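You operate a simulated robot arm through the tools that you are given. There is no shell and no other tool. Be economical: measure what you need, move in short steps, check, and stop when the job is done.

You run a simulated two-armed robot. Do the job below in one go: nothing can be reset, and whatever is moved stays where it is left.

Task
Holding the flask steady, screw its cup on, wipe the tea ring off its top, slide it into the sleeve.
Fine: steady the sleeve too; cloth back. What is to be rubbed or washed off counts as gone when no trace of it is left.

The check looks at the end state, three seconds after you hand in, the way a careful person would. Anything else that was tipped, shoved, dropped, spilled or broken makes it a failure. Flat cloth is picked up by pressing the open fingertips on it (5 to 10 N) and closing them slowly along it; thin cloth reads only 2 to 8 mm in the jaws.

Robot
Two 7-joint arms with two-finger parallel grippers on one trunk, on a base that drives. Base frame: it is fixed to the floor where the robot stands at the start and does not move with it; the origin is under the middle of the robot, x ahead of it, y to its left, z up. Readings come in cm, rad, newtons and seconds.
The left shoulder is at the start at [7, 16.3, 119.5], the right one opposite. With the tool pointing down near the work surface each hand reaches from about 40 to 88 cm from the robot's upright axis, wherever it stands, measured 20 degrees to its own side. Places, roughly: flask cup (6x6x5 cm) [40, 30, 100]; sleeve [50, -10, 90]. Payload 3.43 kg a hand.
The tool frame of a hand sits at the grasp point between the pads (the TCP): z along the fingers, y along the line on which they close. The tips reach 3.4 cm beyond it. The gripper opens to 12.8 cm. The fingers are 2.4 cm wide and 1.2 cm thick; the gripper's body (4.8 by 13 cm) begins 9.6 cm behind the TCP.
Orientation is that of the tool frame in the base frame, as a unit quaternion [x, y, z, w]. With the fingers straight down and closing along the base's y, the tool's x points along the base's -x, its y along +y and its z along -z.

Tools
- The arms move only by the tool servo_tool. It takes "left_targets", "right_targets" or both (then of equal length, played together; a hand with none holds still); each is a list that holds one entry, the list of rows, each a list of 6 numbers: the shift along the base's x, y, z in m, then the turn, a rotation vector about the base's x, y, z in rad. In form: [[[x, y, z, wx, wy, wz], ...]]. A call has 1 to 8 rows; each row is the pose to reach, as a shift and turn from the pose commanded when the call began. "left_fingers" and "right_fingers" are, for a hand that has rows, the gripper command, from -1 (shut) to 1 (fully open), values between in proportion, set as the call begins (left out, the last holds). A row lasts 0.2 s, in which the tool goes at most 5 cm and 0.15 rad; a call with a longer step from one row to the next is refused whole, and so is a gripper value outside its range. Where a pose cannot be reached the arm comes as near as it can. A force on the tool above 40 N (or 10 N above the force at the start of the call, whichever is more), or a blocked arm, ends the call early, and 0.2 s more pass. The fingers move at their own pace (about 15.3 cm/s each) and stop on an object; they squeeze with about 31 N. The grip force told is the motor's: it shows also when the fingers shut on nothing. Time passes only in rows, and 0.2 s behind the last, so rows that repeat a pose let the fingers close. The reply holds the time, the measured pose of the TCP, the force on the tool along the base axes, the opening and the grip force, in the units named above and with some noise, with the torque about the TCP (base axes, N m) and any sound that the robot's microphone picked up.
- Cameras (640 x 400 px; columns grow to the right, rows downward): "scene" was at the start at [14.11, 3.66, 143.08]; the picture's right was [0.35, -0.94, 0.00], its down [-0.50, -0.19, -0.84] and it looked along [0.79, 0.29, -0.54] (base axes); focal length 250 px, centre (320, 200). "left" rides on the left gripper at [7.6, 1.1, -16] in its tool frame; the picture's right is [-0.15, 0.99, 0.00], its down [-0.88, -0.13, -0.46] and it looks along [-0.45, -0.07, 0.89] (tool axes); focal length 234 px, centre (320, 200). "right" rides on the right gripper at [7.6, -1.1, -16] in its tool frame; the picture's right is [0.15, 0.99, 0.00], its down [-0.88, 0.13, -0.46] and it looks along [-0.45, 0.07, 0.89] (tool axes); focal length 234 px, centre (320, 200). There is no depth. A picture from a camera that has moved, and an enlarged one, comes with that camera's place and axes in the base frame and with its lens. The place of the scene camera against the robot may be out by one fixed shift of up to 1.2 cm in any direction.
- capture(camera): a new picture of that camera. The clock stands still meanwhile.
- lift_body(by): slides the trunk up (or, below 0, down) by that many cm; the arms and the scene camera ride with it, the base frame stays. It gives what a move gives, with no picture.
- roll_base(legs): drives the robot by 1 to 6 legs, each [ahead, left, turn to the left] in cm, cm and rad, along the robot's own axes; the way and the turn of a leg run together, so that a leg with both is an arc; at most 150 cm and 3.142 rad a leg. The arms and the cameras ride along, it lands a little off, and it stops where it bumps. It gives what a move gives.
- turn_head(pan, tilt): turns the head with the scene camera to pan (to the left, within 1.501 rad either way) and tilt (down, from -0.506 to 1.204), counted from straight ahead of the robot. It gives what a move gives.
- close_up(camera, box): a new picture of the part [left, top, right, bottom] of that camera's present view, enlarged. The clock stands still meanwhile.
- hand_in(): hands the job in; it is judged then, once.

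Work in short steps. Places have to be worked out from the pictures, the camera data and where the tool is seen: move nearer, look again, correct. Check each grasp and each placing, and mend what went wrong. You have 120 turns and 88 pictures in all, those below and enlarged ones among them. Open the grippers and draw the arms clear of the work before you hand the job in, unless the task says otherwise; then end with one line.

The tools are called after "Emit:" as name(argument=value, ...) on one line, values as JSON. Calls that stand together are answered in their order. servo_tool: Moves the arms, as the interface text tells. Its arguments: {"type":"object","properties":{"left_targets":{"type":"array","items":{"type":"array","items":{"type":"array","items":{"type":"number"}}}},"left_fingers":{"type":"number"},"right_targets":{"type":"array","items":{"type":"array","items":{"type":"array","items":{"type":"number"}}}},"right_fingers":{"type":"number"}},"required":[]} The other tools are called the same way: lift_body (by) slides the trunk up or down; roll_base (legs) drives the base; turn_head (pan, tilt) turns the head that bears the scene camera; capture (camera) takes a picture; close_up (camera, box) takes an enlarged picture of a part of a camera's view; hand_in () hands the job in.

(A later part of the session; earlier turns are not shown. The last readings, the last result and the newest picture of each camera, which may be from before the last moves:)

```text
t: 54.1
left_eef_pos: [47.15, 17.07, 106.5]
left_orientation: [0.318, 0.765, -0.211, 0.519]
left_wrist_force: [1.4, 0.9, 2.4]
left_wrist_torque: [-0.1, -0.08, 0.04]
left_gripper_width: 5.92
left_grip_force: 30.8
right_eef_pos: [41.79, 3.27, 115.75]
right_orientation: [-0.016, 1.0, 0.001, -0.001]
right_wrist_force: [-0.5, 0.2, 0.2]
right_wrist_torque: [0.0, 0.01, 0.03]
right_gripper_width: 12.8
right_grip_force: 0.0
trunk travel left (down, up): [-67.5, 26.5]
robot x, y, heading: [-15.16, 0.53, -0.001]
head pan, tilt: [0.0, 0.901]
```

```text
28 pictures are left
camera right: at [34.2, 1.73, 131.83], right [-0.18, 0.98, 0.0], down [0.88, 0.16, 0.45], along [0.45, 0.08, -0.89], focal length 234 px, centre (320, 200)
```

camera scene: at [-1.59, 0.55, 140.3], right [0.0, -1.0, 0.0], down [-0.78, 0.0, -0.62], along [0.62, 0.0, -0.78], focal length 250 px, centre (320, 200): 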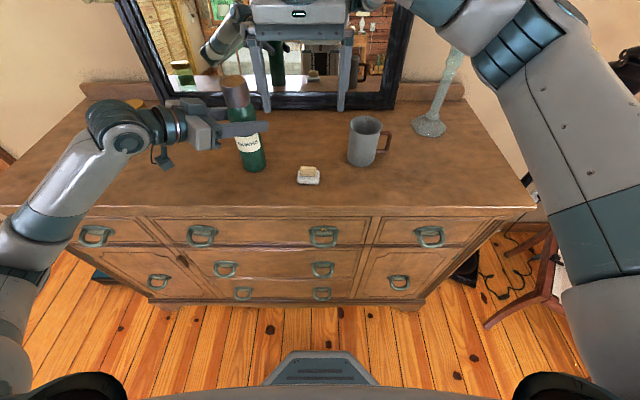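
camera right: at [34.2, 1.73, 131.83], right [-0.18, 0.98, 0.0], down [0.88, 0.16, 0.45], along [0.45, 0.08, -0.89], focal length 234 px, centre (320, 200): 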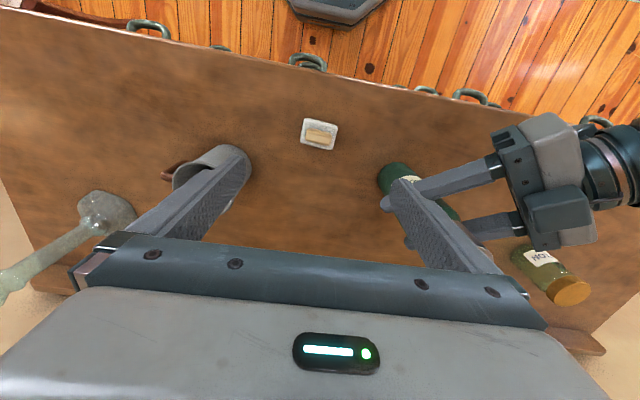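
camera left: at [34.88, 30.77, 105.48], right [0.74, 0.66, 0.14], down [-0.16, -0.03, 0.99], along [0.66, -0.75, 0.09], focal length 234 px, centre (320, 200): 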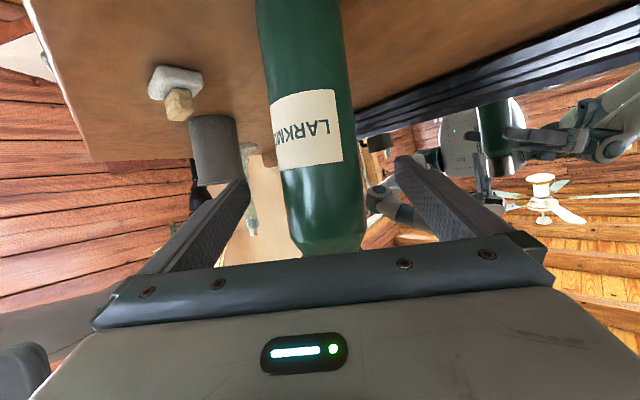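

Flask gripped by the left (5.9 cm). I centre the right hand on the pad's grip and go down, stopping with tips above the white base.

Emit:
servo_tool(right_targets=[[[-0.0035, -0.001, -0.045, 0, 0, -0.03], [-0.0035, -0.001, -0.09, 0, 0, -0.03], [-0.0035, -0.001, -0.13, 0, 0, -0.03], [-0.0035, -0.001, -0.155, 0, 0, -0.03], [-0.0035, -0.001, -0.17, 0, 0, -0.03]]], right_fingers=0.2)

Emit:
close_up(camera="right", box=[220, 100, 420, 250])

Emit:
close_up(camera="scene", box=[260, 120, 360, 200])

```text
t: 55.4
left_eef_pos: [47.2, 17.03, 106.7]
left_orientation: [0.318, 0.765, -0.211, 0.519]
left_wrist_force: [-0.9, 2.1, 3.4]
left_wrist_torque: [0.08, 0.23, -0.07]
left_gripper_width: 5.91
left_grip_force: 30.4
right_eef_pos: [41.0, 3.19, 98.74]
right_orientation: [-0.002, 1.0, 0.001, 0.0]
right_wrist_force: [0.3, 0.4, 0.2]
right_wrist_torque: [0.02, -0.02, -0.03]
right_gripper_width: 7.65
right_grip_force: 0.0
trunk travel left (down, up): [-67.5, 26.5]
robot x, y, heading: [-14.72, 0.14, 0.002]
head pan, tilt: [0.0, 0.901]
```

```text
2.67 times, centred on (320, 175) of right
camera zoom: at [33.52, 1.97, 114.68], right [-0.15, 0.99, 0.0], down [0.88, 0.13, 0.45], along [0.45, 0.07, -0.89], focal length 624 px, centre (320, 267)
```

zoom: 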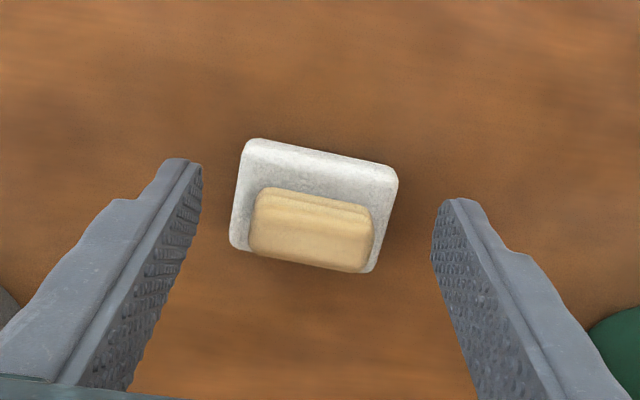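

```text
5.00 times, centred on (310, 160) of scene
camera zoom: at [-1.64, 0.58, 140.31], right [0.0, -1.0, 0.0], down [-0.78, 0.0, -0.62], along [0.62, 0.0, -0.78], focal length 1250 px, centre (370, 400)
```

zoom: 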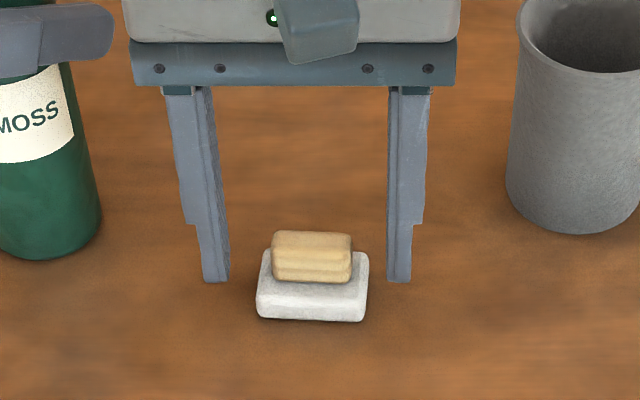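

The grip block is about 5 mm further in +x. I correct, lower another 4 mm and close.

Emit:
servo_tool(right_targets=[[[0.005, -0.002, 0, 0, 0, 0], [0.005, -0.002, -0.004, 0, 0, 0], [0.005, -0.002, -0.004, 0, 0, 0]]])

Emit:
servo_tool(right_targets=[[[0, 0, 0, 0, 0, 0], [0, 0, 0, 0, 0, 0], [0, 0, 0, 0, 0, 0]]], right_fingers=-1)

Emit:
close_up(camera="right", box=[220, 100, 420, 250])

```text
t: 56.1
left_eef_pos: [47.29, 17.07, 106.65]
left_orientation: [0.319, 0.765, -0.212, 0.518]
left_wrist_force: [-1.1, 1.7, 2.8]
left_wrist_torque: [0.12, 0.22, -0.05]
left_gripper_width: 5.9
left_grip_force: 30.4
right_eef_pos: [41.64, 3.02, 98.35]
right_orientation: [-0.003, 1.0, 0.002, 0.0]
right_wrist_force: [0.2, -0.1, -0.4]
right_wrist_torque: [-0.01, 0.0, 0.01]
right_gripper_width: 7.72
right_grip_force: 0.0
trunk travel left (down, up): [-67.5, 26.5]
robot x, y, heading: [-15.18, -0.1, 0.0]
head pan, tilt: [0.0, 0.901]
```

```text
t: 57.0
left_eef_pos: [47.25, 17.01, 106.46]
left_orientation: [0.317, 0.766, -0.211, 0.519]
left_wrist_force: [0.6, 2.3, 2.5]
left_wrist_torque: [0.13, 0.09, -0.02]
left_gripper_width: 5.94
left_grip_force: 31.5
right_eef_pos: [41.63, 3.12, 98.51]
right_orientation: [-0.003, 1.0, 0.001, -0.001]
right_wrist_force: [0.1, -0.8, -0.3]
right_wrist_torque: [-0.01, -0.02, -0.01]
right_gripper_width: 3.99
right_grip_force: 30.9
trunk travel left (down, up): [-67.5, 26.5]
robot x, y, heading: [-15.18, 0.22, 0.003]
head pan, tilt: [0.0, 0.901]
```

```text
2.67 times, centred on (320, 175) of right
camera zoom: at [34.17, 1.79, 114.45], right [-0.15, 0.99, 0.0], down [0.88, 0.13, 0.45], along [0.45, 0.07, -0.89], focal length 624 px, centre (320, 267)
```

zoom: 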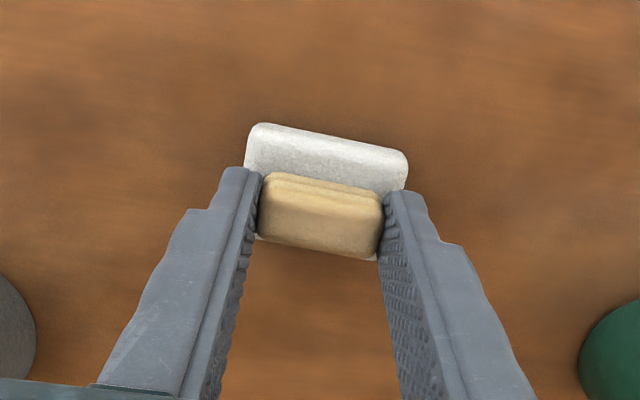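

Gripped at 4.0 cm; home pose of this hand is (41.63, 3.07, 98.4). I lift 3 cm to see whether the white base comes with it.

Emit:
servo_tool(right_targets=[[[0, 0, 0.01, 0, 0, 0], [0, 0, 0.03, 0, 0, 0]]])

Emit:
close_up(camera="scene", box=[210, 60, 370, 200])

```text
t: 57.5
left_eef_pos: [47.16, 17.01, 106.67]
left_orientation: [0.318, 0.765, -0.212, 0.518]
left_wrist_force: [-0.7, 2.2, 2.8]
left_wrist_torque: [0.11, 0.08, -0.06]
left_gripper_width: 5.96
left_grip_force: 31.4
right_eef_pos: [41.79, 2.82, 101.57]
right_orientation: [-0.003, 1.0, 0.002, 0.0]
right_wrist_force: [0.5, -0.6, 0.3]
right_wrist_torque: [0.05, -0.01, -0.01]
right_gripper_width: 3.96
right_grip_force: 31.1
trunk travel left (down, up): [-67.5, 26.5]
robot x, y, heading: [-15.14, -0.3, -0.003]
head pan, tilt: [0.0, 0.901]
```

```text
2.86 times, centred on (290, 130) of scene
camera zoom: at [-1.62, 0.58, 140.3], right [0.0, -1.0, 0.0], down [-0.78, 0.0, -0.62], along [0.62, 0.0, -0.78], focal length 714 px, centre (406, 400)
```

zoom: 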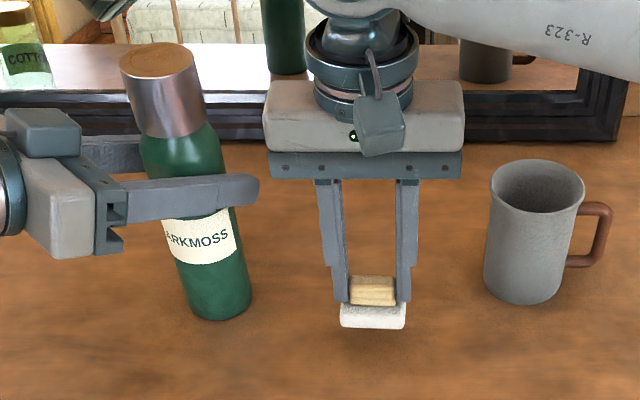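

The whole pad lifts. I raise it and carry it to above the cup, leaving about 3 cm clearance.

Emit:
servo_tool(right_targets=[[[0, 0, 0.05, 0, 0, 0], [0, 0, 0.1, 0, 0, 0], [0, 0, 0.15, 0, 0, 0], [0, 0, 0.2, 0, 0, 0], [0.012, 0.036, 0.225, 0, 0, 0], [0.024, 0.072, 0.235, 0, 0, 0], [0.036, 0.108, 0.235, 0, 0, 0], [0.048, 0.143, 0.235, 0, 0, 0]]])

Emit:
capture(camera="right")

Emit:
close_up(camera="scene", box=[180, 20, 320, 130])

```text
t: 59.4
left_eef_pos: [47.22, 17.21, 106.46]
left_orientation: [0.317, 0.765, -0.212, 0.52]
left_wrist_force: [-2.0, 1.3, 3.8]
left_wrist_torque: [-0.01, 0.49, -0.13]
left_gripper_width: 5.96
left_grip_force: 31.2
right_eef_pos: [46.79, 17.59, 124.93]
right_orientation: [-0.003, 1.0, 0.0, -0.001]
right_wrist_force: [0.8, 1.6, 0.2]
right_wrist_torque: [-0.06, 0.0, 0.02]
right_gripper_width: 3.94
right_grip_force: 31.3
trunk travel left (down, up): [-67.5, 26.5]
robot x, y, heading: [-15.11, 0.03, 0.004]
head pan, tilt: [0.0, 0.901]
```

```text
23 pictures are left
camera right: at [39.2, 16.34, 141.04], right [-0.15, 0.99, 0.0], down [0.88, 0.14, 0.45], along [0.45, 0.07, -0.89], focal length 234 px, centre (320, 200)
```

right: 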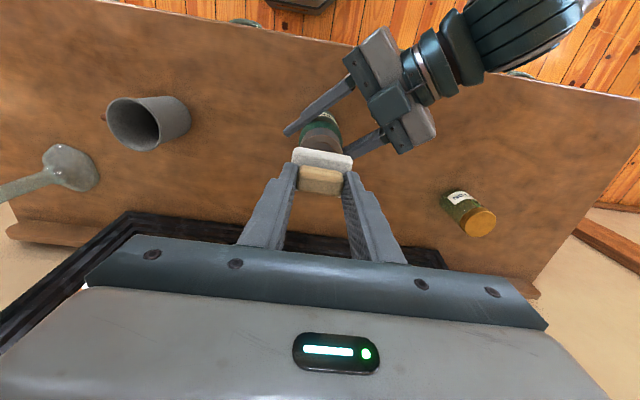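

```text
3.64 times, centred on (250, 75) of scene
camera zoom: at [-1.67, 0.85, 140.31], right [0.0, -1.0, 0.0], down [-0.78, 0.0, -0.62], along [0.62, 0.0, -0.78], focal length 909 px, centre (574, 654)
```

zoom: 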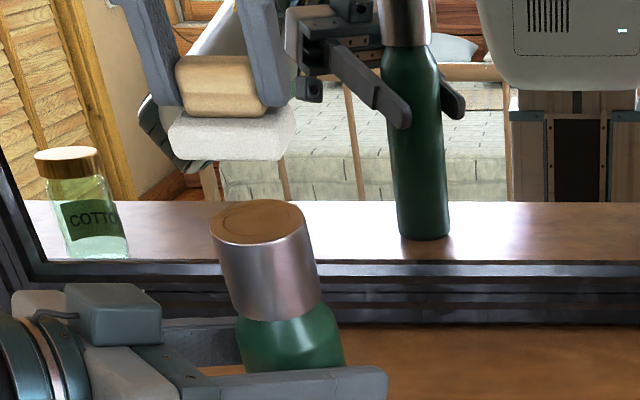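

Pad is above the cup with about 3 mm y error. I correct it and lower in small steps to feel for contact.

Emit:
servo_tool(right_targets=[[[-0.001, -0.0025, -0.015, 0, 0, 0], [-0.001, -0.0025, -0.025, 0, 0, 0], [-0.001, -0.0025, -0.028, 0, 0, 0], [-0.001, -0.0025, -0.031, 0, 0, 0]]])

Emit:
servo_tool(right_targets=[[[0, 0, -0.002, 0, 0, 0], [0, 0, -0.004, 0, 0, 0]]])

Emit:
close_up(camera="scene", box=[180, 20, 320, 130])

```text
t: 60.4
left_eef_pos: [47.25, 17.03, 106.55]
left_orientation: [0.319, 0.765, -0.213, 0.518]
left_wrist_force: [0.5, -0.4, 0.6]
left_wrist_torque: [-0.2, -0.03, 0.0]
left_gripper_width: 5.95
left_grip_force: 30.6
right_eef_pos: [46.59, 16.99, 122.08]
right_orientation: [-0.003, 1.0, 0.003, -0.001]
right_wrist_force: [0.3, -0.1, 0.0]
right_wrist_torque: [0.03, -0.03, 0.02]
right_gripper_width: 3.85
right_grip_force: 31.3
trunk travel left (down, up): [-67.5, 26.5]
robot x, y, heading: [-15.0, -0.19, 0.003]
head pan, tilt: [0.0, 0.901]
```

```text
t: 61.0
left_eef_pos: [47.24, 16.95, 106.62]
left_orientation: [0.318, 0.765, -0.211, 0.519]
left_wrist_force: [1.6, -1.1, 1.0]
left_wrist_torque: [-0.23, -0.06, 0.04]
left_gripper_width: 5.95
left_grip_force: 31.0
right_eef_pos: [46.7, 17.02, 121.61]
right_orientation: [-0.003, 1.0, 0.001, -0.001]
right_wrist_force: [-0.2, 0.5, -0.6]
right_wrist_torque: [0.0, 0.0, 0.01]
right_gripper_width: 3.91
right_grip_force: 31.0
trunk travel left (down, up): [-67.5, 26.5]
robot x, y, heading: [-14.76, -0.07, -0.001]
head pan, tilt: [0.0, 0.901]
```

```text
3.64 times, centred on (250, 75) of scene
camera zoom: at [-1.59, 0.56, 140.3], right [0.0, -1.0, 0.0], down [-0.78, 0.0, -0.62], along [0.62, 0.0, -0.78], focal length 909 px, centre (574, 654)
```

zoom: 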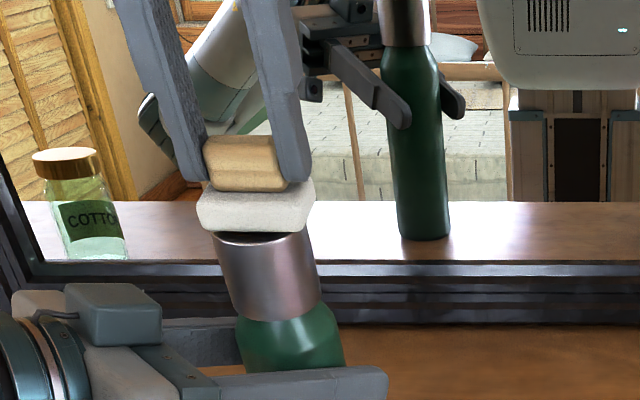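

Just above contact. Lowering 3 mm more, in 1 mm steps.

Emit:
servo_tool(right_targets=[[[0, 0, -0.001, 0, 0, 0], [0, 0, -0.002, 0, 0, 0], [0, 0, -0.003, 0, 0, 0]]])

Emit:
servo_tool(right_targets=[[[0, 0, -0.001, 0, 0, 0], [0, 0, -0.002, 0, 0, 0]]])

```text
t: 61.8
left_eef_pos: [47.24, 16.88, 106.59]
left_orientation: [0.318, 0.765, -0.211, 0.518]
left_wrist_force: [1.1, -0.2, 1.6]
left_wrist_torque: [-0.14, -0.07, 0.0]
left_gripper_width: 5.94
left_grip_force: 31.5
right_eef_pos: [46.56, 17.1, 121.25]
right_orientation: [-0.003, 1.0, 0.002, -0.001]
right_wrist_force: [-0.3, -0.2, -0.3]
right_wrist_torque: [-0.01, -0.02, 0.03]
right_gripper_width: 3.92
right_grip_force: 31.8
trunk travel left (down, up): [-67.5, 26.5]
robot x, y, heading: [-14.74, -0.17, 0.003]
head pan, tilt: [0.0, 0.901]
```

```text
t: 62.4
left_eef_pos: [47.28, 16.92, 106.57]
left_orientation: [0.317, 0.765, -0.211, 0.519]
left_wrist_force: [4.8, -1.6, -0.6]
left_wrist_torque: [-0.23, -0.46, 0.12]
left_gripper_width: 5.91
left_grip_force: 31.2
right_eef_pos: [46.53, 17.08, 121.14]
right_orientation: [-0.003, 1.0, 0.002, -0.001]
right_wrist_force: [0.1, 0.8, 10.6]
right_wrist_torque: [0.08, -0.04, 0.0]
right_gripper_width: 3.89
right_grip_force: 30.9
trunk travel left (down, up): [-67.5, 26.5]
robot x, y, heading: [-14.77, -0.3, 0.006]
head pan, tilt: [0.0, 0.901]
```

Contact at 10 N. I rub in circles and strokes across the whole top.

Emit:
servo_tool(right_targets=[[[0.01, 0, 0, 0, 0, 0], [0.009, 0.008, 0, 0, 0, 0], [0, 0.011, 0, 0, 0, 0], [-0.009, 0.008, 0, 0, 0, 0], [-0.012, 0, 0, 0, 0, 0], [-0.009, -0.008, 0, 0, 0, 0], [0, -0.011, 0, 0, 0, 0], [0.009, -0.008, 0, 0, 0, 0]]])

Emit:
servo_tool(right_targets=[[[-0.001, 0.008, 0, 0, 0, 0], [0.005, 0.012, 0, 0, 0, 0], [-0.009, 0.02, 0, 0, 0, 0], [-0.02, 0.014, 0, 0, 0, 0], [-0.024, 0.008, 0, 0, 0, 0], [-0.018, -0.002, 0, 0, 0, 0], [-0.004, -0.002, 0, 0, 0, 0], [-0.009, 0.008, 0, 0, 0, 0]]])

Emit:
servo_tool(right_targets=[[[0, 0, 0.015, 0, 0, 0], [-0.01, -0.03, 0.04, 0, 0, 0], [-0.02, -0.06, 0.06, 0, 0, 0], [-0.03, -0.1, 0.06, 0, 0, 0]]])

Emit:
close_up(camera="scene", box=[200, 50, 280, 110])

```text
t: 64.2
left_eef_pos: [47.28, 16.99, 106.65]
left_orientation: [0.318, 0.765, -0.211, 0.518]
left_wrist_force: [7.6, 2.2, -1.4]
left_wrist_torque: [-0.57, 0.35, -0.02]
left_gripper_width: 5.93
left_grip_force: 31.1
right_eef_pos: [47.39, 16.06, 121.13]
right_orientation: [-0.003, 1.0, 0.001, -0.001]
right_wrist_force: [-7.0, -1.5, 11.3]
right_wrist_torque: [0.01, 0.38, 0.1]
right_gripper_width: 3.87
right_grip_force: 31.3
trunk travel left (down, up): [-67.5, 26.5]
robot x, y, heading: [-15.07, -0.08, 0.0]
head pan, tilt: [0.0, 0.901]
```

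```text
t: 66.0
left_eef_pos: [47.08, 16.96, 106.59]
left_orientation: [0.318, 0.765, -0.21, 0.519]
left_wrist_force: [-2.8, 11.0, -1.5]
left_wrist_torque: [-0.2, -0.3, -0.16]
left_gripper_width: 5.96
left_grip_force: 30.8
right_eef_pos: [46.77, 16.86, 121.19]
right_orientation: [-0.001, 1.0, 0.0, 0.0]
right_wrist_force: [2.7, -9.2, 16.7]
right_wrist_torque: [-0.46, -0.07, 0.05]
right_gripper_width: 3.86
right_grip_force: 30.4
trunk travel left (down, up): [-67.5, 26.5]
robot x, y, heading: [-14.66, 0.33, 0.005]
head pan, tilt: [0.0, 0.901]
```

```text
t: 67.0
left_eef_pos: [47.17, 16.78, 106.58]
left_orientation: [0.318, 0.765, -0.21, 0.519]
left_wrist_force: [0.2, 0.3, 0.6]
left_wrist_torque: [-0.09, -0.18, 0.04]
left_gripper_width: 5.93
left_grip_force: 31.4
right_eef_pos: [43.69, 6.54, 127.16]
right_orientation: [-0.003, 1.0, 0.003, 0.0]
right_wrist_force: [0.5, -1.3, -0.2]
right_wrist_torque: [0.07, -0.01, -0.01]
right_gripper_width: 3.87
right_grip_force: 30.8
trunk travel left (down, up): [-67.5, 26.5]
robot x, y, heading: [-14.85, 0.19, -0.001]
head pan, tilt: [0.0, 0.901]
```

```text
6.67 times, centred on (240, 80) of scene
camera zoom: at [-1.62, 0.25, 140.31], right [0.0, -1.0, 0.0], down [-0.78, 0.0, -0.62], along [0.62, 0.0, -0.78], focal length 1667 px, centre (853, 1000)
```

zoom: 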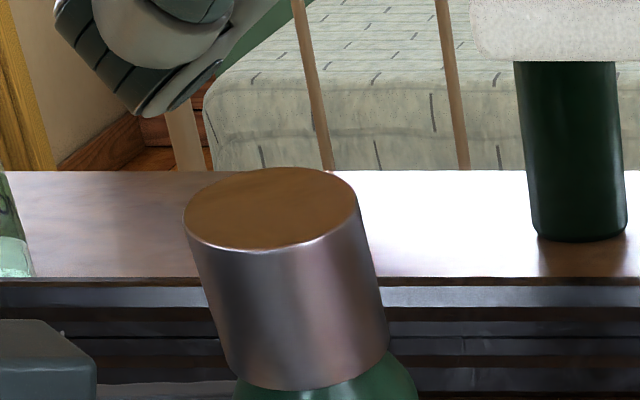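

The ring seems gone in this view. I check once more from the right wrist camera.

Emit:
close_up(camera="right", box=[350, 140, 450, 210])

```text
5.71 times, centred on (400, 175) of right
camera zoom: at [36.17, 5.32, 143.14], right [-0.15, 0.99, 0.01], down [0.88, 0.13, 0.45], along [0.45, 0.07, -0.89], focal length 1338 px, centre (-137, 343)
```

zoom: 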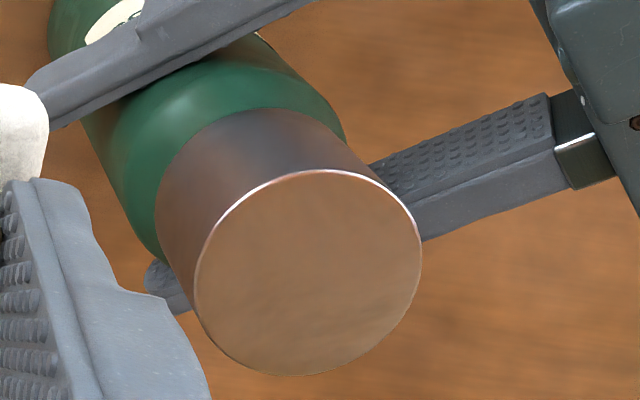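

The top is clean. I carry the pad back to its home spot, over it first, then straight down.

Emit:
servo_tool(right_targets=[[[-0.017, -0.0405, 0, 0, 0, 0], [-0.017, -0.0405, -0.045, 0, 0, 0], [-0.017, -0.0405, -0.09, 0, 0, 0], [-0.017, -0.0405, -0.135, 0, 0, 0], [-0.017, -0.0405, -0.18, 0, 0, 0], [-0.017, -0.0405, -0.225, 0, 0, 0], [-0.017, -0.0405, -0.265, 0, 0, 0], [-0.017, -0.0405, -0.278, 0, 0, 0]]])

Emit:
servo_tool(right_targets=[[[0, 0, -0.003, 0, 0, 0], [0, 0, -0.006, 0, 0, 0]]])

Emit:
close_up(camera="right", box=[220, 100, 420, 250])

```text
t: 68.8
left_eef_pos: [47.25, 17.06, 106.64]
left_orientation: [0.318, 0.765, -0.212, 0.519]
left_wrist_force: [0.8, 0.7, 7.3]
left_wrist_torque: [0.41, -0.01, -0.07]
left_gripper_width: 5.91
left_grip_force: 31.2
right_eef_pos: [41.74, 3.0, 99.38]
right_orientation: [-0.002, 1.0, 0.001, -0.001]
right_wrist_force: [0.5, 0.1, 0.9]
right_wrist_torque: [0.01, 0.04, -0.03]
right_gripper_width: 3.87
right_grip_force: 30.8
trunk travel left (down, up): [-67.5, 26.5]
robot x, y, heading: [-14.7, -0.22, 0.003]
head pan, tilt: [0.0, 0.901]
```

```text
t: 69.3
left_eef_pos: [47.15, 16.94, 106.62]
left_orientation: [0.319, 0.765, -0.212, 0.518]
left_wrist_force: [1.7, 1.1, 9.0]
left_wrist_torque: [0.42, -0.02, -0.05]
left_gripper_width: 5.93
left_grip_force: 30.6
right_eef_pos: [41.71, 2.89, 98.98]
right_orientation: [-0.003, 1.0, 0.002, -0.001]
right_wrist_force: [-0.9, 0.6, -0.1]
right_wrist_torque: [0.01, 0.01, -0.01]
right_gripper_width: 3.88
right_grip_force: 31.4
trunk travel left (down, up): [-67.5, 26.5]
robot x, y, heading: [-15.02, 0.17, 0.005]
head pan, tilt: [0.0, 0.901]
```

```text
2.67 times, centred on (320, 175) of right
camera zoom: at [34.18, 1.68, 114.84], right [-0.15, 0.99, 0.0], down [0.88, 0.13, 0.45], along [0.45, 0.07, -0.89], focal length 624 px, centre (320, 267)
```

zoom: 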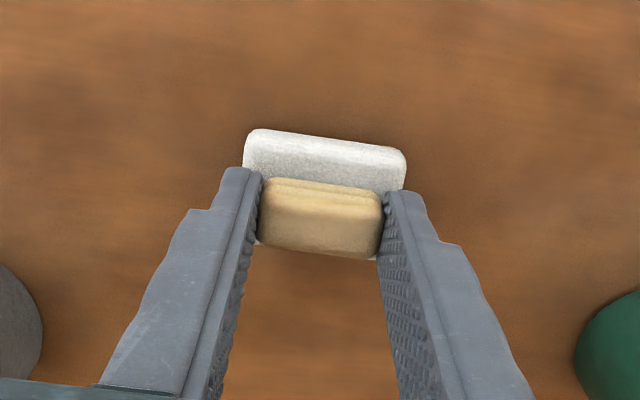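

Still just above the surface; pad is rotated 3° from its home. I correct that and lower until it touches.

Emit:
servo_tool(right_targets=[[[0, 0, -0.002, 0, 0, -0.05], [0, 0, -0.003, 0, 0, -0.05], [0, 0, -0.005, 0, 0, -0.05]]])

Emit:
servo_tool(right_targets=[[[0, 0, -0.001, 0, 0, 0], [0, 0, -0.002, 0, 0, 0]]])

```text
t: 70.2
left_eef_pos: [47.11, 16.99, 106.71]
left_orientation: [0.318, 0.765, -0.211, 0.519]
left_wrist_force: [2.7, 1.2, 5.8]
left_wrist_torque: [0.03, -0.29, 0.0]
left_gripper_width: 5.93
left_grip_force: 30.9
right_eef_pos: [41.82, 2.98, 98.43]
right_orientation: [0.023, 1.0, 0.002, 0.0]
right_wrist_force: [-0.4, -2.1, 11.5]
right_wrist_torque: [-0.24, 0.17, 0.0]
right_gripper_width: 3.88
right_grip_force: 31.1
trunk travel left (down, up): [-67.5, 26.5]
robot x, y, heading: [-14.77, 0.11, 0.002]
head pan, tilt: [0.0, 0.901]
```

```text
t: 70.8
left_eef_pos: [46.85, 16.97, 106.56]
left_orientation: [0.319, 0.765, -0.211, 0.518]
left_wrist_force: [0.0, -0.1, -0.1]
left_wrist_torque: [-0.01, -0.02, 0.0]
left_gripper_width: 5.94
left_grip_force: 31.0
right_eef_pos: [41.74, 2.96, 98.3]
right_orientation: [0.023, 1.0, 0.003, 0.002]
right_wrist_force: [3.2, -4.4, 39.9]
right_wrist_torque: [-0.4, 0.24, -0.02]
right_gripper_width: 3.9
right_grip_force: 31.1
trunk travel left (down, up): [-67.5, 26.5]
robot x, y, heading: [-15.13, -0.23, 0.004]
head pan, tilt: [0.0, 0.901]
```

Down on the table. I ease the pressure, open the fingers and lift away.

Emit:
servo_tool(right_targets=[[[0, 0, 0.002, 0, 0, 0], [0, 0, 0.002, 0, 0, 0]]])

Emit:
servo_tool(right_targets=[[[0, 0, 0, 0, 0, 0], [0, 0, 0, 0, 0, 0], [0, 0, 0.03, 0, 0, 0], [0, 0, 0.08, 0, 0, 0], [0, 0, 0.13, 0, 0, 0], [0, -0.03, 0.16, 0, 0, 0], [0, -0.07, 0.16, 0, 0, 0], [0, -0.11, 0.16, 0, 0, 0]]], right_fingers=0.2)

Emit:
capture(camera="right")

Emit:
close_up(camera="scene", box=[220, 70, 420, 200])

```text
t: 71.3
left_eef_pos: [47.0, 16.85, 106.7]
left_orientation: [0.318, 0.765, -0.211, 0.519]
left_wrist_force: [0.4, -0.1, -0.2]
left_wrist_torque: [-0.03, -0.01, -0.02]
left_gripper_width: 5.93
left_grip_force: 31.5
right_eef_pos: [41.75, 3.02, 98.29]
right_orientation: [0.022, 1.0, 0.003, -0.001]
right_wrist_force: [3.0, -1.6, 34.5]
right_wrist_torque: [-0.11, -0.09, 0.01]
right_gripper_width: 3.88
right_grip_force: 31.2
trunk travel left (down, up): [-67.5, 26.5]
robot x, y, heading: [-14.71, -0.01, 0.001]
head pan, tilt: [0.0, 0.901]
```

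```text
t: 73.2
left_eef_pos: [47.12, 16.87, 106.64]
left_orientation: [0.319, 0.765, -0.211, 0.518]
left_wrist_force: [0.9, 1.1, 4.3]
left_wrist_torque: [-0.05, -0.12, 0.1]
left_gripper_width: 5.92
left_grip_force: 30.8
right_eef_pos: [41.45, -8.37, 114.01]
right_orientation: [0.021, 1.0, 0.002, -0.001]
right_wrist_force: [-0.8, 0.1, -0.2]
right_wrist_torque: [0.01, 0.0, 0.02]
right_gripper_width: 7.69
right_grip_force: 0.0
trunk travel left (down, up): [-67.5, 26.5]
robot x, y, heading: [-14.97, -0.01, 0.005]
head pan, tilt: [0.0, 0.901]
```

```text
17 pictures are left
camera right: at [33.89, -9.26, 130.02], right [-0.1, 0.99, 0.0], down [0.89, 0.09, 0.45], along [0.45, 0.05, -0.89], focal length 234 px, centre (320, 200)
```

right: 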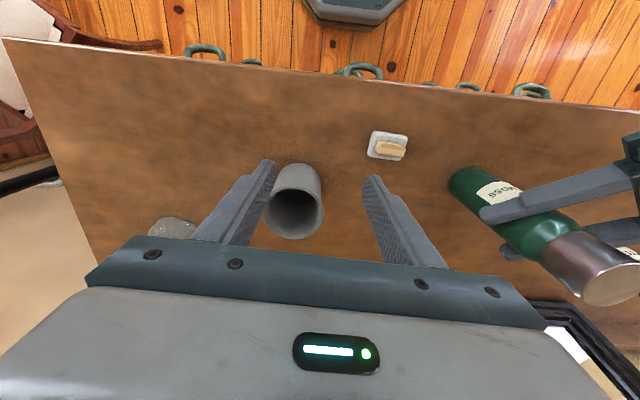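

```text
3.08 times, centred on (320, 135) of scene
camera zoom: at [-1.67, 0.39, 140.31], right [0.0, -1.0, 0.0], down [-0.78, 0.0, -0.62], along [0.62, 0.0, -0.78], focal length 769 px, centre (320, 400)
```

zoom: 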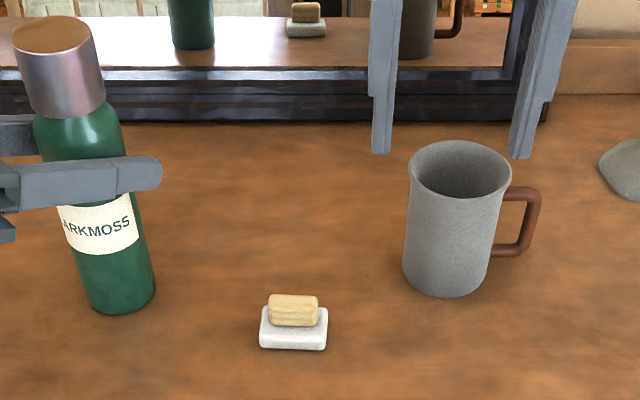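

The pad is back where it was. The sleeve's mouth is at (49.5, -11.1, ~104), its handle bar near (48.7, -17.5, 99.5). I turn the right hand to approach that bar from the right, tilted 45°, fingers closing roughly along x.

Emit:
servo_tool(right_targets=[[[0.005, -0.014, 0, 0.0463, -0.0547, 0.1174], [0.01, -0.028, 0, 0.0927, -0.1093, 0.2348], [0.016, -0.042, 0, 0.139, -0.164, 0.3523], [0.021, -0.056, 0, 0.1853, -0.2187, 0.4697], [0.026, -0.07, 0, 0.2317, -0.2733, 0.587], [0.031, -0.084, 0, 0.278, -0.328, 0.7045]]])

Emit:
servo_tool(right_targets=[[[0.005, -0.014, 0, 0.0463, -0.0547, 0.1174], [0.01, -0.028, 0, 0.0927, -0.1093, 0.2348], [0.016, -0.042, 0, 0.139, -0.164, 0.3523], [0.021, -0.056, 0, 0.1853, -0.2187, 0.4697], [0.026, -0.07, -0.02, 0.2317, -0.2733, 0.587], [0.031, -0.084, -0.04, 0.278, -0.328, 0.7045]]])

Emit:
capture(camera="right")

```text
t: 74.5
left_eef_pos: [47.24, 16.94, 106.56]
left_orientation: [0.318, 0.765, -0.211, 0.519]
left_wrist_force: [-0.5, -0.3, 5.9]
left_wrist_torque: [-0.27, 0.1, 0.03]
left_gripper_width: 5.92
left_grip_force: 31.1
right_eef_pos: [44.98, -16.54, 114.08]
right_orientation: [-0.323, 0.923, 0.14, 0.156]
right_wrist_force: [0.5, -0.1, 0.7]
right_wrist_torque: [-0.02, -0.02, 0.03]
right_gripper_width: 7.68
right_grip_force: 0.0
trunk travel left (down, up): [-67.5, 26.5]
robot x, y, heading: [-14.75, 0.17, 0.007]
head pan, tilt: [0.0, 0.901]
```

```text
t: 76.0
left_eef_pos: [47.14, 17.1, 106.55]
left_orientation: [0.319, 0.764, -0.213, 0.518]
left_wrist_force: [-4.3, -2.8, 8.9]
left_wrist_torque: [-0.04, 0.56, 0.1]
left_gripper_width: 5.94
left_grip_force: 31.0
right_eef_pos: [31.47, -14.37, 118.6]
right_orientation: [-0.6, 0.706, 0.252, 0.28]
right_wrist_force: [0.4, 0.2, 0.6]
right_wrist_torque: [-0.05, 0.0, 0.0]
right_gripper_width: 7.67
right_grip_force: 0.0
right hand out of reach, approached as far as the arm can: row 3, 4, 5, 6
trunk travel left (down, up): [-67.5, 26.5]
robot x, y, heading: [-14.54, -0.3, 0.002]
head pan, tilt: [0.0, 0.901]
```

```text
15 pictures are left
camera right: at [30.21, -31.02, 124.83], right [-1.0, 0.05, -0.08], down [-0.06, 0.33, 0.94], along [0.07, 0.94, -0.32], focal length 234 px, centre (320, 200)
```

right: 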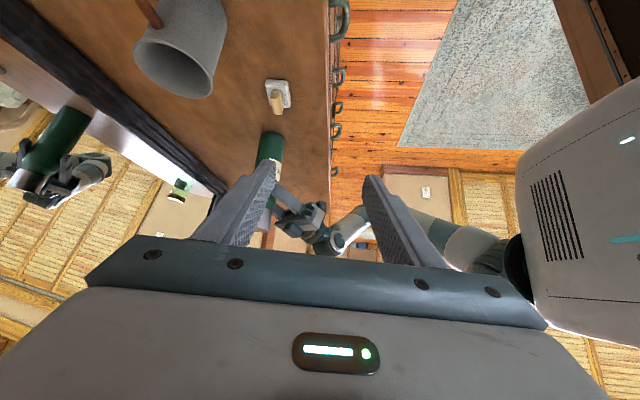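

That yaw is not reachable here, so I use a 45° yaw instead: same tilt, approaching the vertical handle bar from the right front.

Emit:
servo_tool(right_targets=[[[0.015, -0.02, 0, 0.001, -0.005, -0.126], [0.04, -0.04, -0.01, 0.002, -0.01, -0.252], [0.065, -0.06, -0.03, 0.003, -0.016, -0.378], [0.09, -0.075, -0.06, 0.004, -0.021, -0.505], [0.105, -0.086, -0.09, 0.005, -0.026, -0.631], [0.117, -0.086, -0.11, 0.005, -0.026, -0.631]]])

Emit:
capture(camera="right")

```text
t: 77.3
left_eef_pos: [47.18, 16.96, 106.59]
left_orientation: [0.319, 0.765, -0.211, 0.518]
left_wrist_force: [2.0, 1.8, 3.7]
left_wrist_torque: [0.01, -0.35, 0.08]
left_gripper_width: 5.92
left_grip_force: 31.2
right_eef_pos: [43.56, -24.24, 107.59]
right_orientation: [-0.369, 0.844, 0.147, 0.361]
right_wrist_force: [0.4, -0.3, 1.2]
right_wrist_torque: [0.0, -0.01, 0.01]
right_gripper_width: 7.68
right_grip_force: 0.0
right hand out of reach, approached as far as the arm can: row 1, 2, 3, 4
trunk travel left (down, up): [-67.5, 26.5]
robot x, y, heading: [-15.11, 0.23, 0.004]
head pan, tilt: [0.0, 0.901]
```

```text
14 pictures are left
camera right: at [32.86, -36.99, 113.23], right [-0.79, 0.6, -0.12], down [0.09, 0.31, 0.95], along [0.61, 0.74, -0.3], focal length 234 px, centre (320, 200)
```

right: 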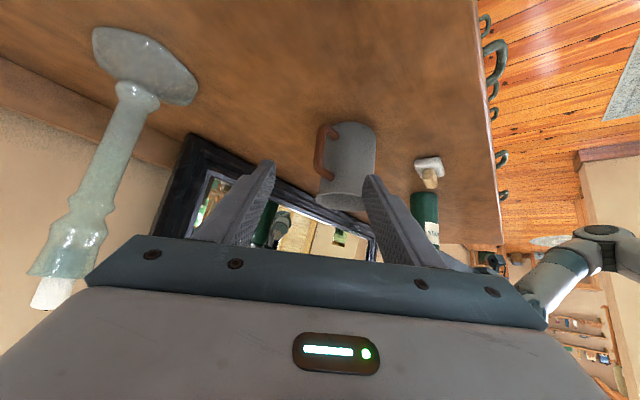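

The handle bar lies right on the tool axis, about 12 cm ahead. I narrow the fingers to 3.5 cm and advance 6.5 cm first.

Emit:
servo_tool(right_targets=[[[0.008, 0.008, -0.011, 0, 0, 0], [0.02, 0.02, -0.028, 0, 0, 0], [0.0325, 0.0335, -0.045, 0, 0, 0]]], right_fingers=-0.45)

Emit:
close_up(camera="right", box=[240, 80, 400, 240])

```text
t: 78.2
left_eef_pos: [47.17, 17.05, 106.55]
left_orientation: [0.318, 0.765, -0.211, 0.519]
left_wrist_force: [2.3, 1.4, 6.6]
left_wrist_torque: [0.07, -0.25, -0.04]
left_gripper_width: 5.93
left_grip_force: 30.9
right_eef_pos: [46.8, -20.97, 103.06]
right_orientation: [-0.37, 0.844, 0.147, 0.36]
right_wrist_force: [-0.2, 0.8, -0.1]
right_wrist_torque: [-0.01, -0.01, 0.0]
right_gripper_width: 3.51
right_grip_force: 0.1
trunk travel left (down, up): [-67.5, 26.5]
robot x, y, heading: [-15.4, -0.03, -0.001]
head pan, tilt: [0.0, 0.901]
```

```text
2.50 times, centred on (320, 160) of right
camera zoom: at [36.16, -33.84, 108.84], right [-0.79, 0.6, -0.12], down [0.09, 0.31, 0.95], along [0.61, 0.74, -0.3], focal length 585 px, centre (320, 300)
```

zoom: 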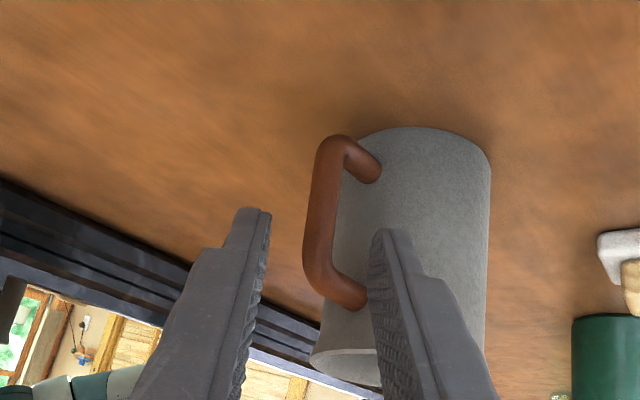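

The bar lies between the fingertips. I advance 3.7 cm more and close on it.

Emit:
servo_tool(right_targets=[[[0.008, 0.009, -0.012, 0, 0, 0], [0.015, 0.016, -0.021, 0, 0, 0], [0.0185, 0.019, -0.0255, 0, 0, 0]]])

Emit:
servo_tool(right_targets=[[[0, 0, 0, 0, 0, 0], [0, 0, 0, 0, 0, 0]]], right_fingers=-1)

Emit:
close_up(camera="right", box=[240, 80, 400, 240])

Emit:
capture(camera="scene")

```text
t: 79.0
left_eef_pos: [47.3, 17.07, 106.65]
left_orientation: [0.319, 0.765, -0.212, 0.518]
left_wrist_force: [1.6, 1.2, 6.3]
left_wrist_torque: [0.07, -0.09, 0.01]
left_gripper_width: 5.92
left_grip_force: 31.4
right_eef_pos: [48.64, -19.0, 100.57]
right_orientation: [-0.37, 0.843, 0.148, 0.36]
right_wrist_force: [0.6, 0.1, -0.3]
right_wrist_torque: [0.01, -0.01, 0.02]
right_gripper_width: 3.52
right_grip_force: 0.0
trunk travel left (down, up): [-67.5, 26.5]
robot x, y, heading: [-14.85, -0.14, 0.005]
head pan, tilt: [0.0, 0.901]
```

```text
t: 79.5
left_eef_pos: [47.11, 16.97, 106.57]
left_orientation: [0.317, 0.765, -0.211, 0.519]
left_wrist_force: [1.9, 0.4, 5.3]
left_wrist_torque: [-0.07, -0.17, 0.04]
left_gripper_width: 5.9
left_grip_force: 31.0
right_eef_pos: [48.74, -19.03, 100.75]
right_orientation: [-0.37, 0.843, 0.148, 0.361]
right_wrist_force: [-1.0, 1.9, 3.4]
right_wrist_torque: [0.44, 0.13, 0.03]
right_gripper_width: 1.07
right_grip_force: 30.9
trunk travel left (down, up): [-67.5, 26.5]
robot x, y, heading: [-14.65, -0.08, 0.001]
head pan, tilt: [0.0, 0.901]
```

```text
2.50 times, centred on (320, 160) of right
camera zoom: at [37.94, -31.93, 106.46], right [-0.79, 0.6, -0.12], down [0.09, 0.31, 0.95], along [0.61, 0.74, -0.3], focal length 585 px, centre (320, 300)
```

zoom: 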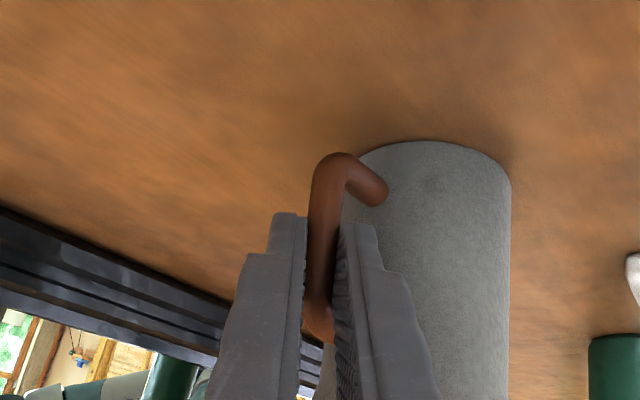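

```text
11 pictures are left
camera scene: at [-1.67, 0.57, 140.31], right [0.0, -1.0, 0.0], down [-0.78, 0.0, -0.62], along [0.62, 0.0, -0.78], focal length 250 px, centre (320, 200)
```

scene: 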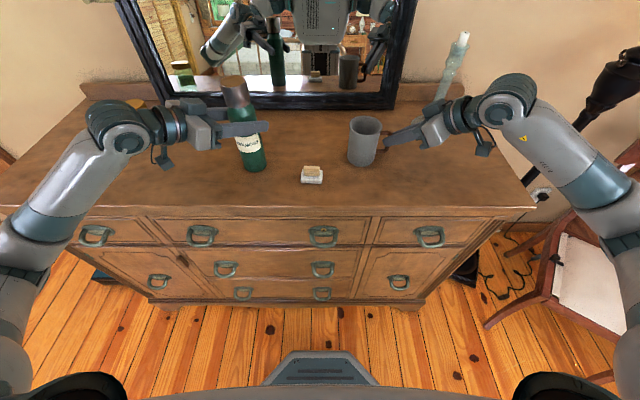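

The handle is held (1.1 cm) and the sleeve hasn't moved. Now I lift the flask 14 cm and carry it most of the way over the sleeve.

Emit:
servo_tool(left_targets=[[[0, 0, 0.02, 0, 0, 0], [0, 0, 0.05, 0, 0, 0], [0, 0, 0.085, 0, 0, 0], [0, 0, 0.115, 0, 0, 0], [0, 0, 0.14, 0, 0, 0]]])

Emit:
servo_tool(left_targets=[[[0.003, -0.03, 0, 0, 0, 0], [0.006, -0.07, 0, 0, 0, 0], [0.01, -0.11, 0, 0, 0, 0], [0.013, -0.15, 0, 0, 0, 0], [0.017, -0.19, 0, 0, 0, 0], [0.02, -0.23, 0, 0, 0, 0], [0.023, -0.265, 0, 0, 0, 0], [0.025, -0.287, 0, 0, 0, 0]]])

Emit:
close_up(camera="scene", box=[290, 40, 450, 190])

Emit:
capture(camera="left")

```text
t: 80.8
left_eef_pos: [46.96, 16.84, 120.43]
left_orientation: [0.318, 0.766, -0.21, 0.517]
left_wrist_force: [-0.1, 0.1, -3.8]
left_wrist_torque: [-0.05, -0.02, 0.04]
left_gripper_width: 5.9
left_grip_force: 31.2
right_eef_pos: [48.6, -18.99, 100.74]
right_orientation: [-0.37, 0.843, 0.147, 0.36]
right_wrist_force: [-1.2, 0.5, 6.3]
right_wrist_torque: [0.59, 0.22, 0.04]
right_gripper_width: 1.1
right_grip_force: 30.8
trunk travel left (down, up): [-67.5, 26.5]
robot x, y, heading: [-14.99, -0.15, 0.005]
head pan, tilt: [0.0, 0.901]
```

```text
t: 82.5
left_eef_pos: [49.66, -11.84, 120.34]
left_orientation: [0.317, 0.765, -0.211, 0.519]
left_wrist_force: [-1.0, -0.4, -3.2]
left_wrist_torque: [0.01, -0.02, 0.0]
left_gripper_width: 5.88
left_grip_force: 30.8
right_eef_pos: [48.58, -19.07, 100.69]
right_orientation: [-0.37, 0.844, 0.147, 0.36]
right_wrist_force: [-0.7, 0.9, 6.6]
right_wrist_torque: [0.52, 0.24, 0.01]
right_gripper_width: 1.1
right_grip_force: 30.8
trunk travel left (down, up): [-67.5, 26.5]
robot x, y, heading: [-14.73, 0.06, 0.003]
head pan, tilt: [0.0, 0.901]
```

```text
2.67 times, centred on (370, 115) of scene
camera zoom: at [-1.63, 0.5, 140.31], right [0.0, -1.0, 0.0], down [-0.78, 0.0, -0.62], along [0.62, 0.0, -0.78], focal length 667 px, centre (187, 427)
```

zoom: 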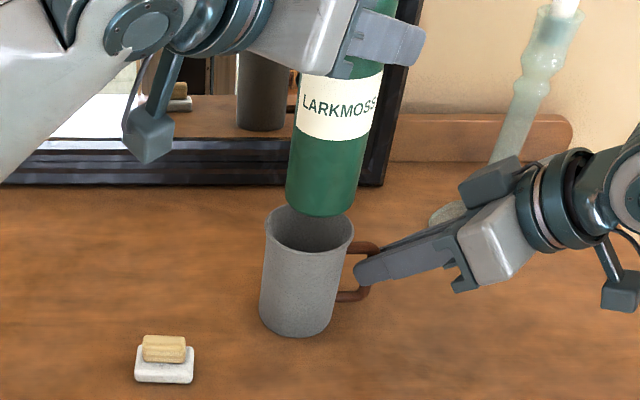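

```text
9 pictures are left
camera left: at [37.9, 1.49, 119.3], right [0.74, 0.66, 0.14], down [-0.16, -0.03, 0.99], along [0.66, -0.75, 0.09], focal length 234 px, centre (320, 200)
```

left: 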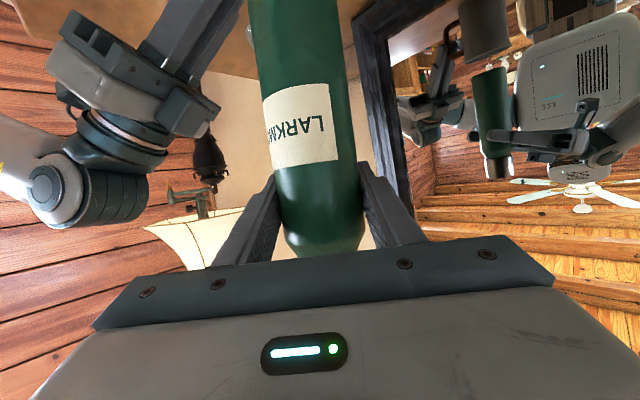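

Flask bottom hangs about 3 cm above the rim, 3 mm too far toward -y. I correct and lower 5 cm, so the bottom just enters the sleeve.

Emit:
servo_tool(left_targets=[[[0, 0.003, 0, 0, 0, 0], [0, 0.003, -0.015, 0, 0, 0], [0, 0.003, -0.028, 0, 0, 0], [0, 0.003, -0.036, 0, 0, 0], [0, 0.003, -0.044, 0, 0, 0]]])

Emit:
close_up(camera="scene", box=[310, 80, 430, 180])

```text
t: 83.8
left_eef_pos: [49.6, -11.64, 116.01]
left_orientation: [0.318, 0.765, -0.211, 0.518]
left_wrist_force: [-0.4, -0.1, -3.7]
left_wrist_torque: [-0.04, 0.0, -0.01]
left_gripper_width: 5.89
left_grip_force: 30.9
right_eef_pos: [48.65, -19.09, 100.75]
right_orientation: [-0.37, 0.843, 0.147, 0.361]
right_wrist_force: [-0.3, 0.7, 6.6]
right_wrist_torque: [0.51, 0.24, 0.02]
right_gripper_width: 1.09
right_grip_force: 31.2
trunk travel left (down, up): [-67.5, 26.5]
robot x, y, heading: [-15.13, 0.27, 0.006]
head pan, tilt: [0.0, 0.901]
```

```text
4.00 times, centred on (370, 130) of scene
camera zoom: at [-1.63, 0.55, 140.31], right [0.0, -1.0, 0.0], down [-0.78, 0.0, -0.62], along [0.62, 0.0, -0.78], focal length 1000 px, centre (120, 480)
```

zoom: 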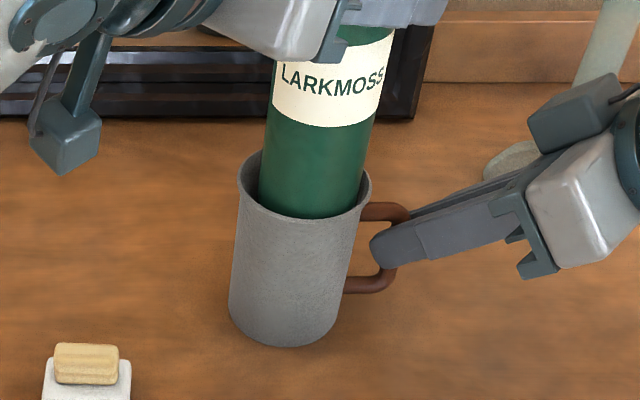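

The bottom is inside the rim; I shift another 3 mm to +y to centre it and lower 4 cm, watching forces.

Emit:
servo_tool(left_targets=[[[0, 0.003, 0, 0, 0, 0], [0, 0.003, -0.01, 0, 0, 0], [0, 0.003, -0.02, 0, 0, 0], [0, 0.003, -0.03, 0, 0, 0], [0, 0.003, -0.04, 0, 0, 0]]])

Emit:
servo_tool(left_targets=[[[0, 0, -0.01, 0, 0, 0], [0, 0, -0.02, 0, 0, 0], [0, 0, -0.03, 0, 0, 0]]])

Emit:
close_up(camera="scene", box=[310, 60, 430, 180])

```text
t: 85.0
left_eef_pos: [49.41, -11.22, 112.36]
left_orientation: [0.319, 0.764, -0.212, 0.52]
left_wrist_force: [1.9, 0.8, 28.2]
left_wrist_torque: [-0.25, 0.69, -0.12]
left_gripper_width: 5.9
left_grip_force: 30.7
right_eef_pos: [48.47, -19.03, 100.68]
right_orientation: [-0.371, 0.844, 0.147, 0.359]
right_wrist_force: [1.2, -0.5, -1.8]
right_wrist_torque: [0.2, -0.14, -0.06]
right_gripper_width: 1.11
right_grip_force: 30.8
trunk travel left (down, up): [-67.5, 26.5]
robot x, y, heading: [-14.79, 0.42, 0.004]
head pan, tilt: [0.0, 0.901]
```

```text
t: 85.8
left_eef_pos: [49.34, -11.24, 109.28]
left_orientation: [0.318, 0.764, -0.212, 0.52]
left_wrist_force: [0.9, 0.3, 29.0]
left_wrist_torque: [-0.54, 0.67, -0.04]
left_gripper_width: 6.06
left_grip_force: 31.3
right_eef_pos: [48.39, -18.99, 100.79]
right_orientation: [-0.371, 0.843, 0.148, 0.36]
right_wrist_force: [0.6, -1.0, -4.8]
right_wrist_torque: [-0.07, 0.01, -0.01]
right_gripper_width: 1.11
right_grip_force: 31.6
trunk travel left (down, up): [-67.5, 26.5]
robot x, y, heading: [-14.95, 0.17, 0.005]
head pan, tilt: [0.0, 0.901]
```

```text
3.33 times, centred on (370, 120) of scene
camera zoom: at [-1.83, 0.56, 140.33], right [0.0, -1.0, 0.0], down [-0.78, 0.0, -0.62], along [0.62, 0.0, -0.78], focal length 833 px, centre (153, 467)
```

zoom: 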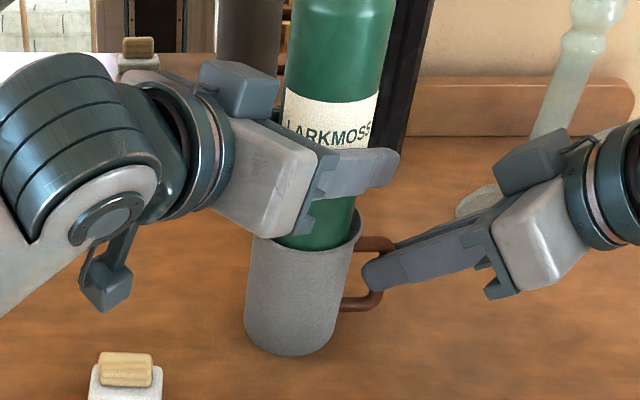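

The force rose to 28 N and the hand has slid along the flask, so it is caught somewhere. I look from the left wrist camera before doing anything else.

Emit:
capture(camera="left")

```text
6 pictures are left
camera left: at [37.71, 1.98, 108.18], right [0.74, 0.66, 0.14], down [-0.17, -0.03, 0.99], along [0.66, -0.75, 0.09], focal length 234 px, centre (320, 200)
```

left: 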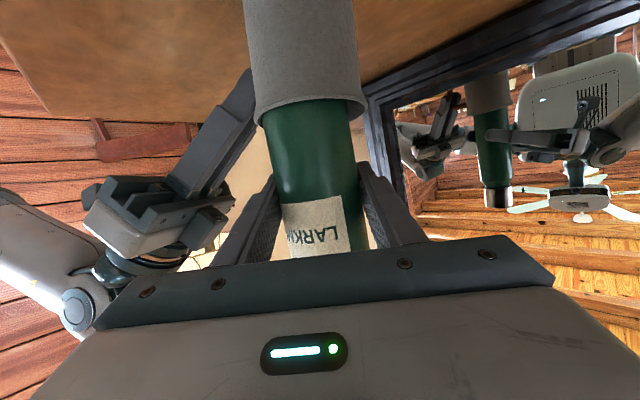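

The reaction torque puts the contact on the flask's -x,-y bottom edge: it hung on the rim and the grip slid down about 6.5 cm. I lift it out, take it back to its old spot to regrip it higher, and will aim about 4 mm more to +x,+y next time.

Emit:
servo_tool(left_targets=[[[0, 0, 0.01, 0, 0, 0], [0, 0, 0.03, 0, 0, 0], [0, 0, 0.06, 0, 0, 0]]])

Emit:
servo_tool(left_targets=[[[0, 0.03, 0, 0, 0, 0], [-0.003, 0.07, 0, 0, 0, 0], [-0.006, 0.115, 0, 0, 0, 0], [-0.01, 0.16, 0, 0, 0, 0], [-0.014, 0.2, 0, 0, 0, 0], [-0.018, 0.24, 0, 0, 0, 0], [-0.02, 0.265, 0, 0, 0, 0], [-0.022, 0.285, 0, 0, 0, 0]]])

Emit:
close_up(camera="scene", box=[190, 40, 420, 190])

```text
t: 86.5
left_eef_pos: [49.64, -11.22, 115.26]
left_orientation: [0.319, 0.766, -0.211, 0.516]
left_wrist_force: [0.3, 0.3, -3.0]
left_wrist_torque: [0.0, -0.01, 0.03]
left_gripper_width: 5.93
left_grip_force: 31.0
right_eef_pos: [48.71, -19.03, 100.77]
right_orientation: [-0.371, 0.843, 0.148, 0.361]
right_wrist_force: [0.9, -1.2, 3.2]
right_wrist_torque: [0.3, 0.04, -0.01]
right_gripper_width: 1.09
right_grip_force: 31.1
trunk travel left (down, up): [-67.5, 26.5]
robot x, y, heading: [-15.23, -0.18, 0.0]
head pan, tilt: [0.0, 0.901]
```

```text
t: 88.3
left_eef_pos: [47.3, 17.21, 115.0]
left_orientation: [0.318, 0.765, -0.212, 0.519]
left_wrist_force: [-1.2, 0.6, -3.4]
left_wrist_torque: [-0.03, 0.0, -0.02]
left_gripper_width: 5.93
left_grip_force: 30.7
right_eef_pos: [48.6, -18.98, 100.67]
right_orientation: [-0.371, 0.843, 0.148, 0.36]
right_wrist_force: [0.3, -1.9, 6.7]
right_wrist_torque: [0.35, 0.14, -0.02]
right_gripper_width: 1.11
right_grip_force: 31.0
trunk travel left (down, up): [-67.5, 26.5]
robot x, y, heading: [-15.16, 0.12, 0.004]
head pan, tilt: [0.0, 0.901]
```

```text
2.67 times, centred on (305, 115) of scene
camera zoom: at [-1.65, 0.61, 140.31], right [0.0, -1.0, 0.0], down [-0.78, 0.0, -0.62], along [0.62, 0.0, -0.78], focal length 667 px, centre (360, 427)
```

zoom: 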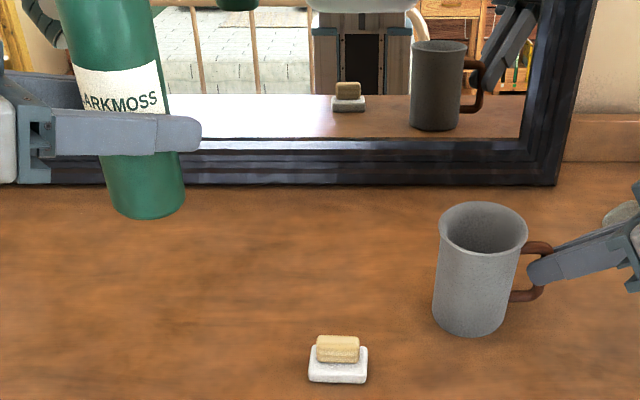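

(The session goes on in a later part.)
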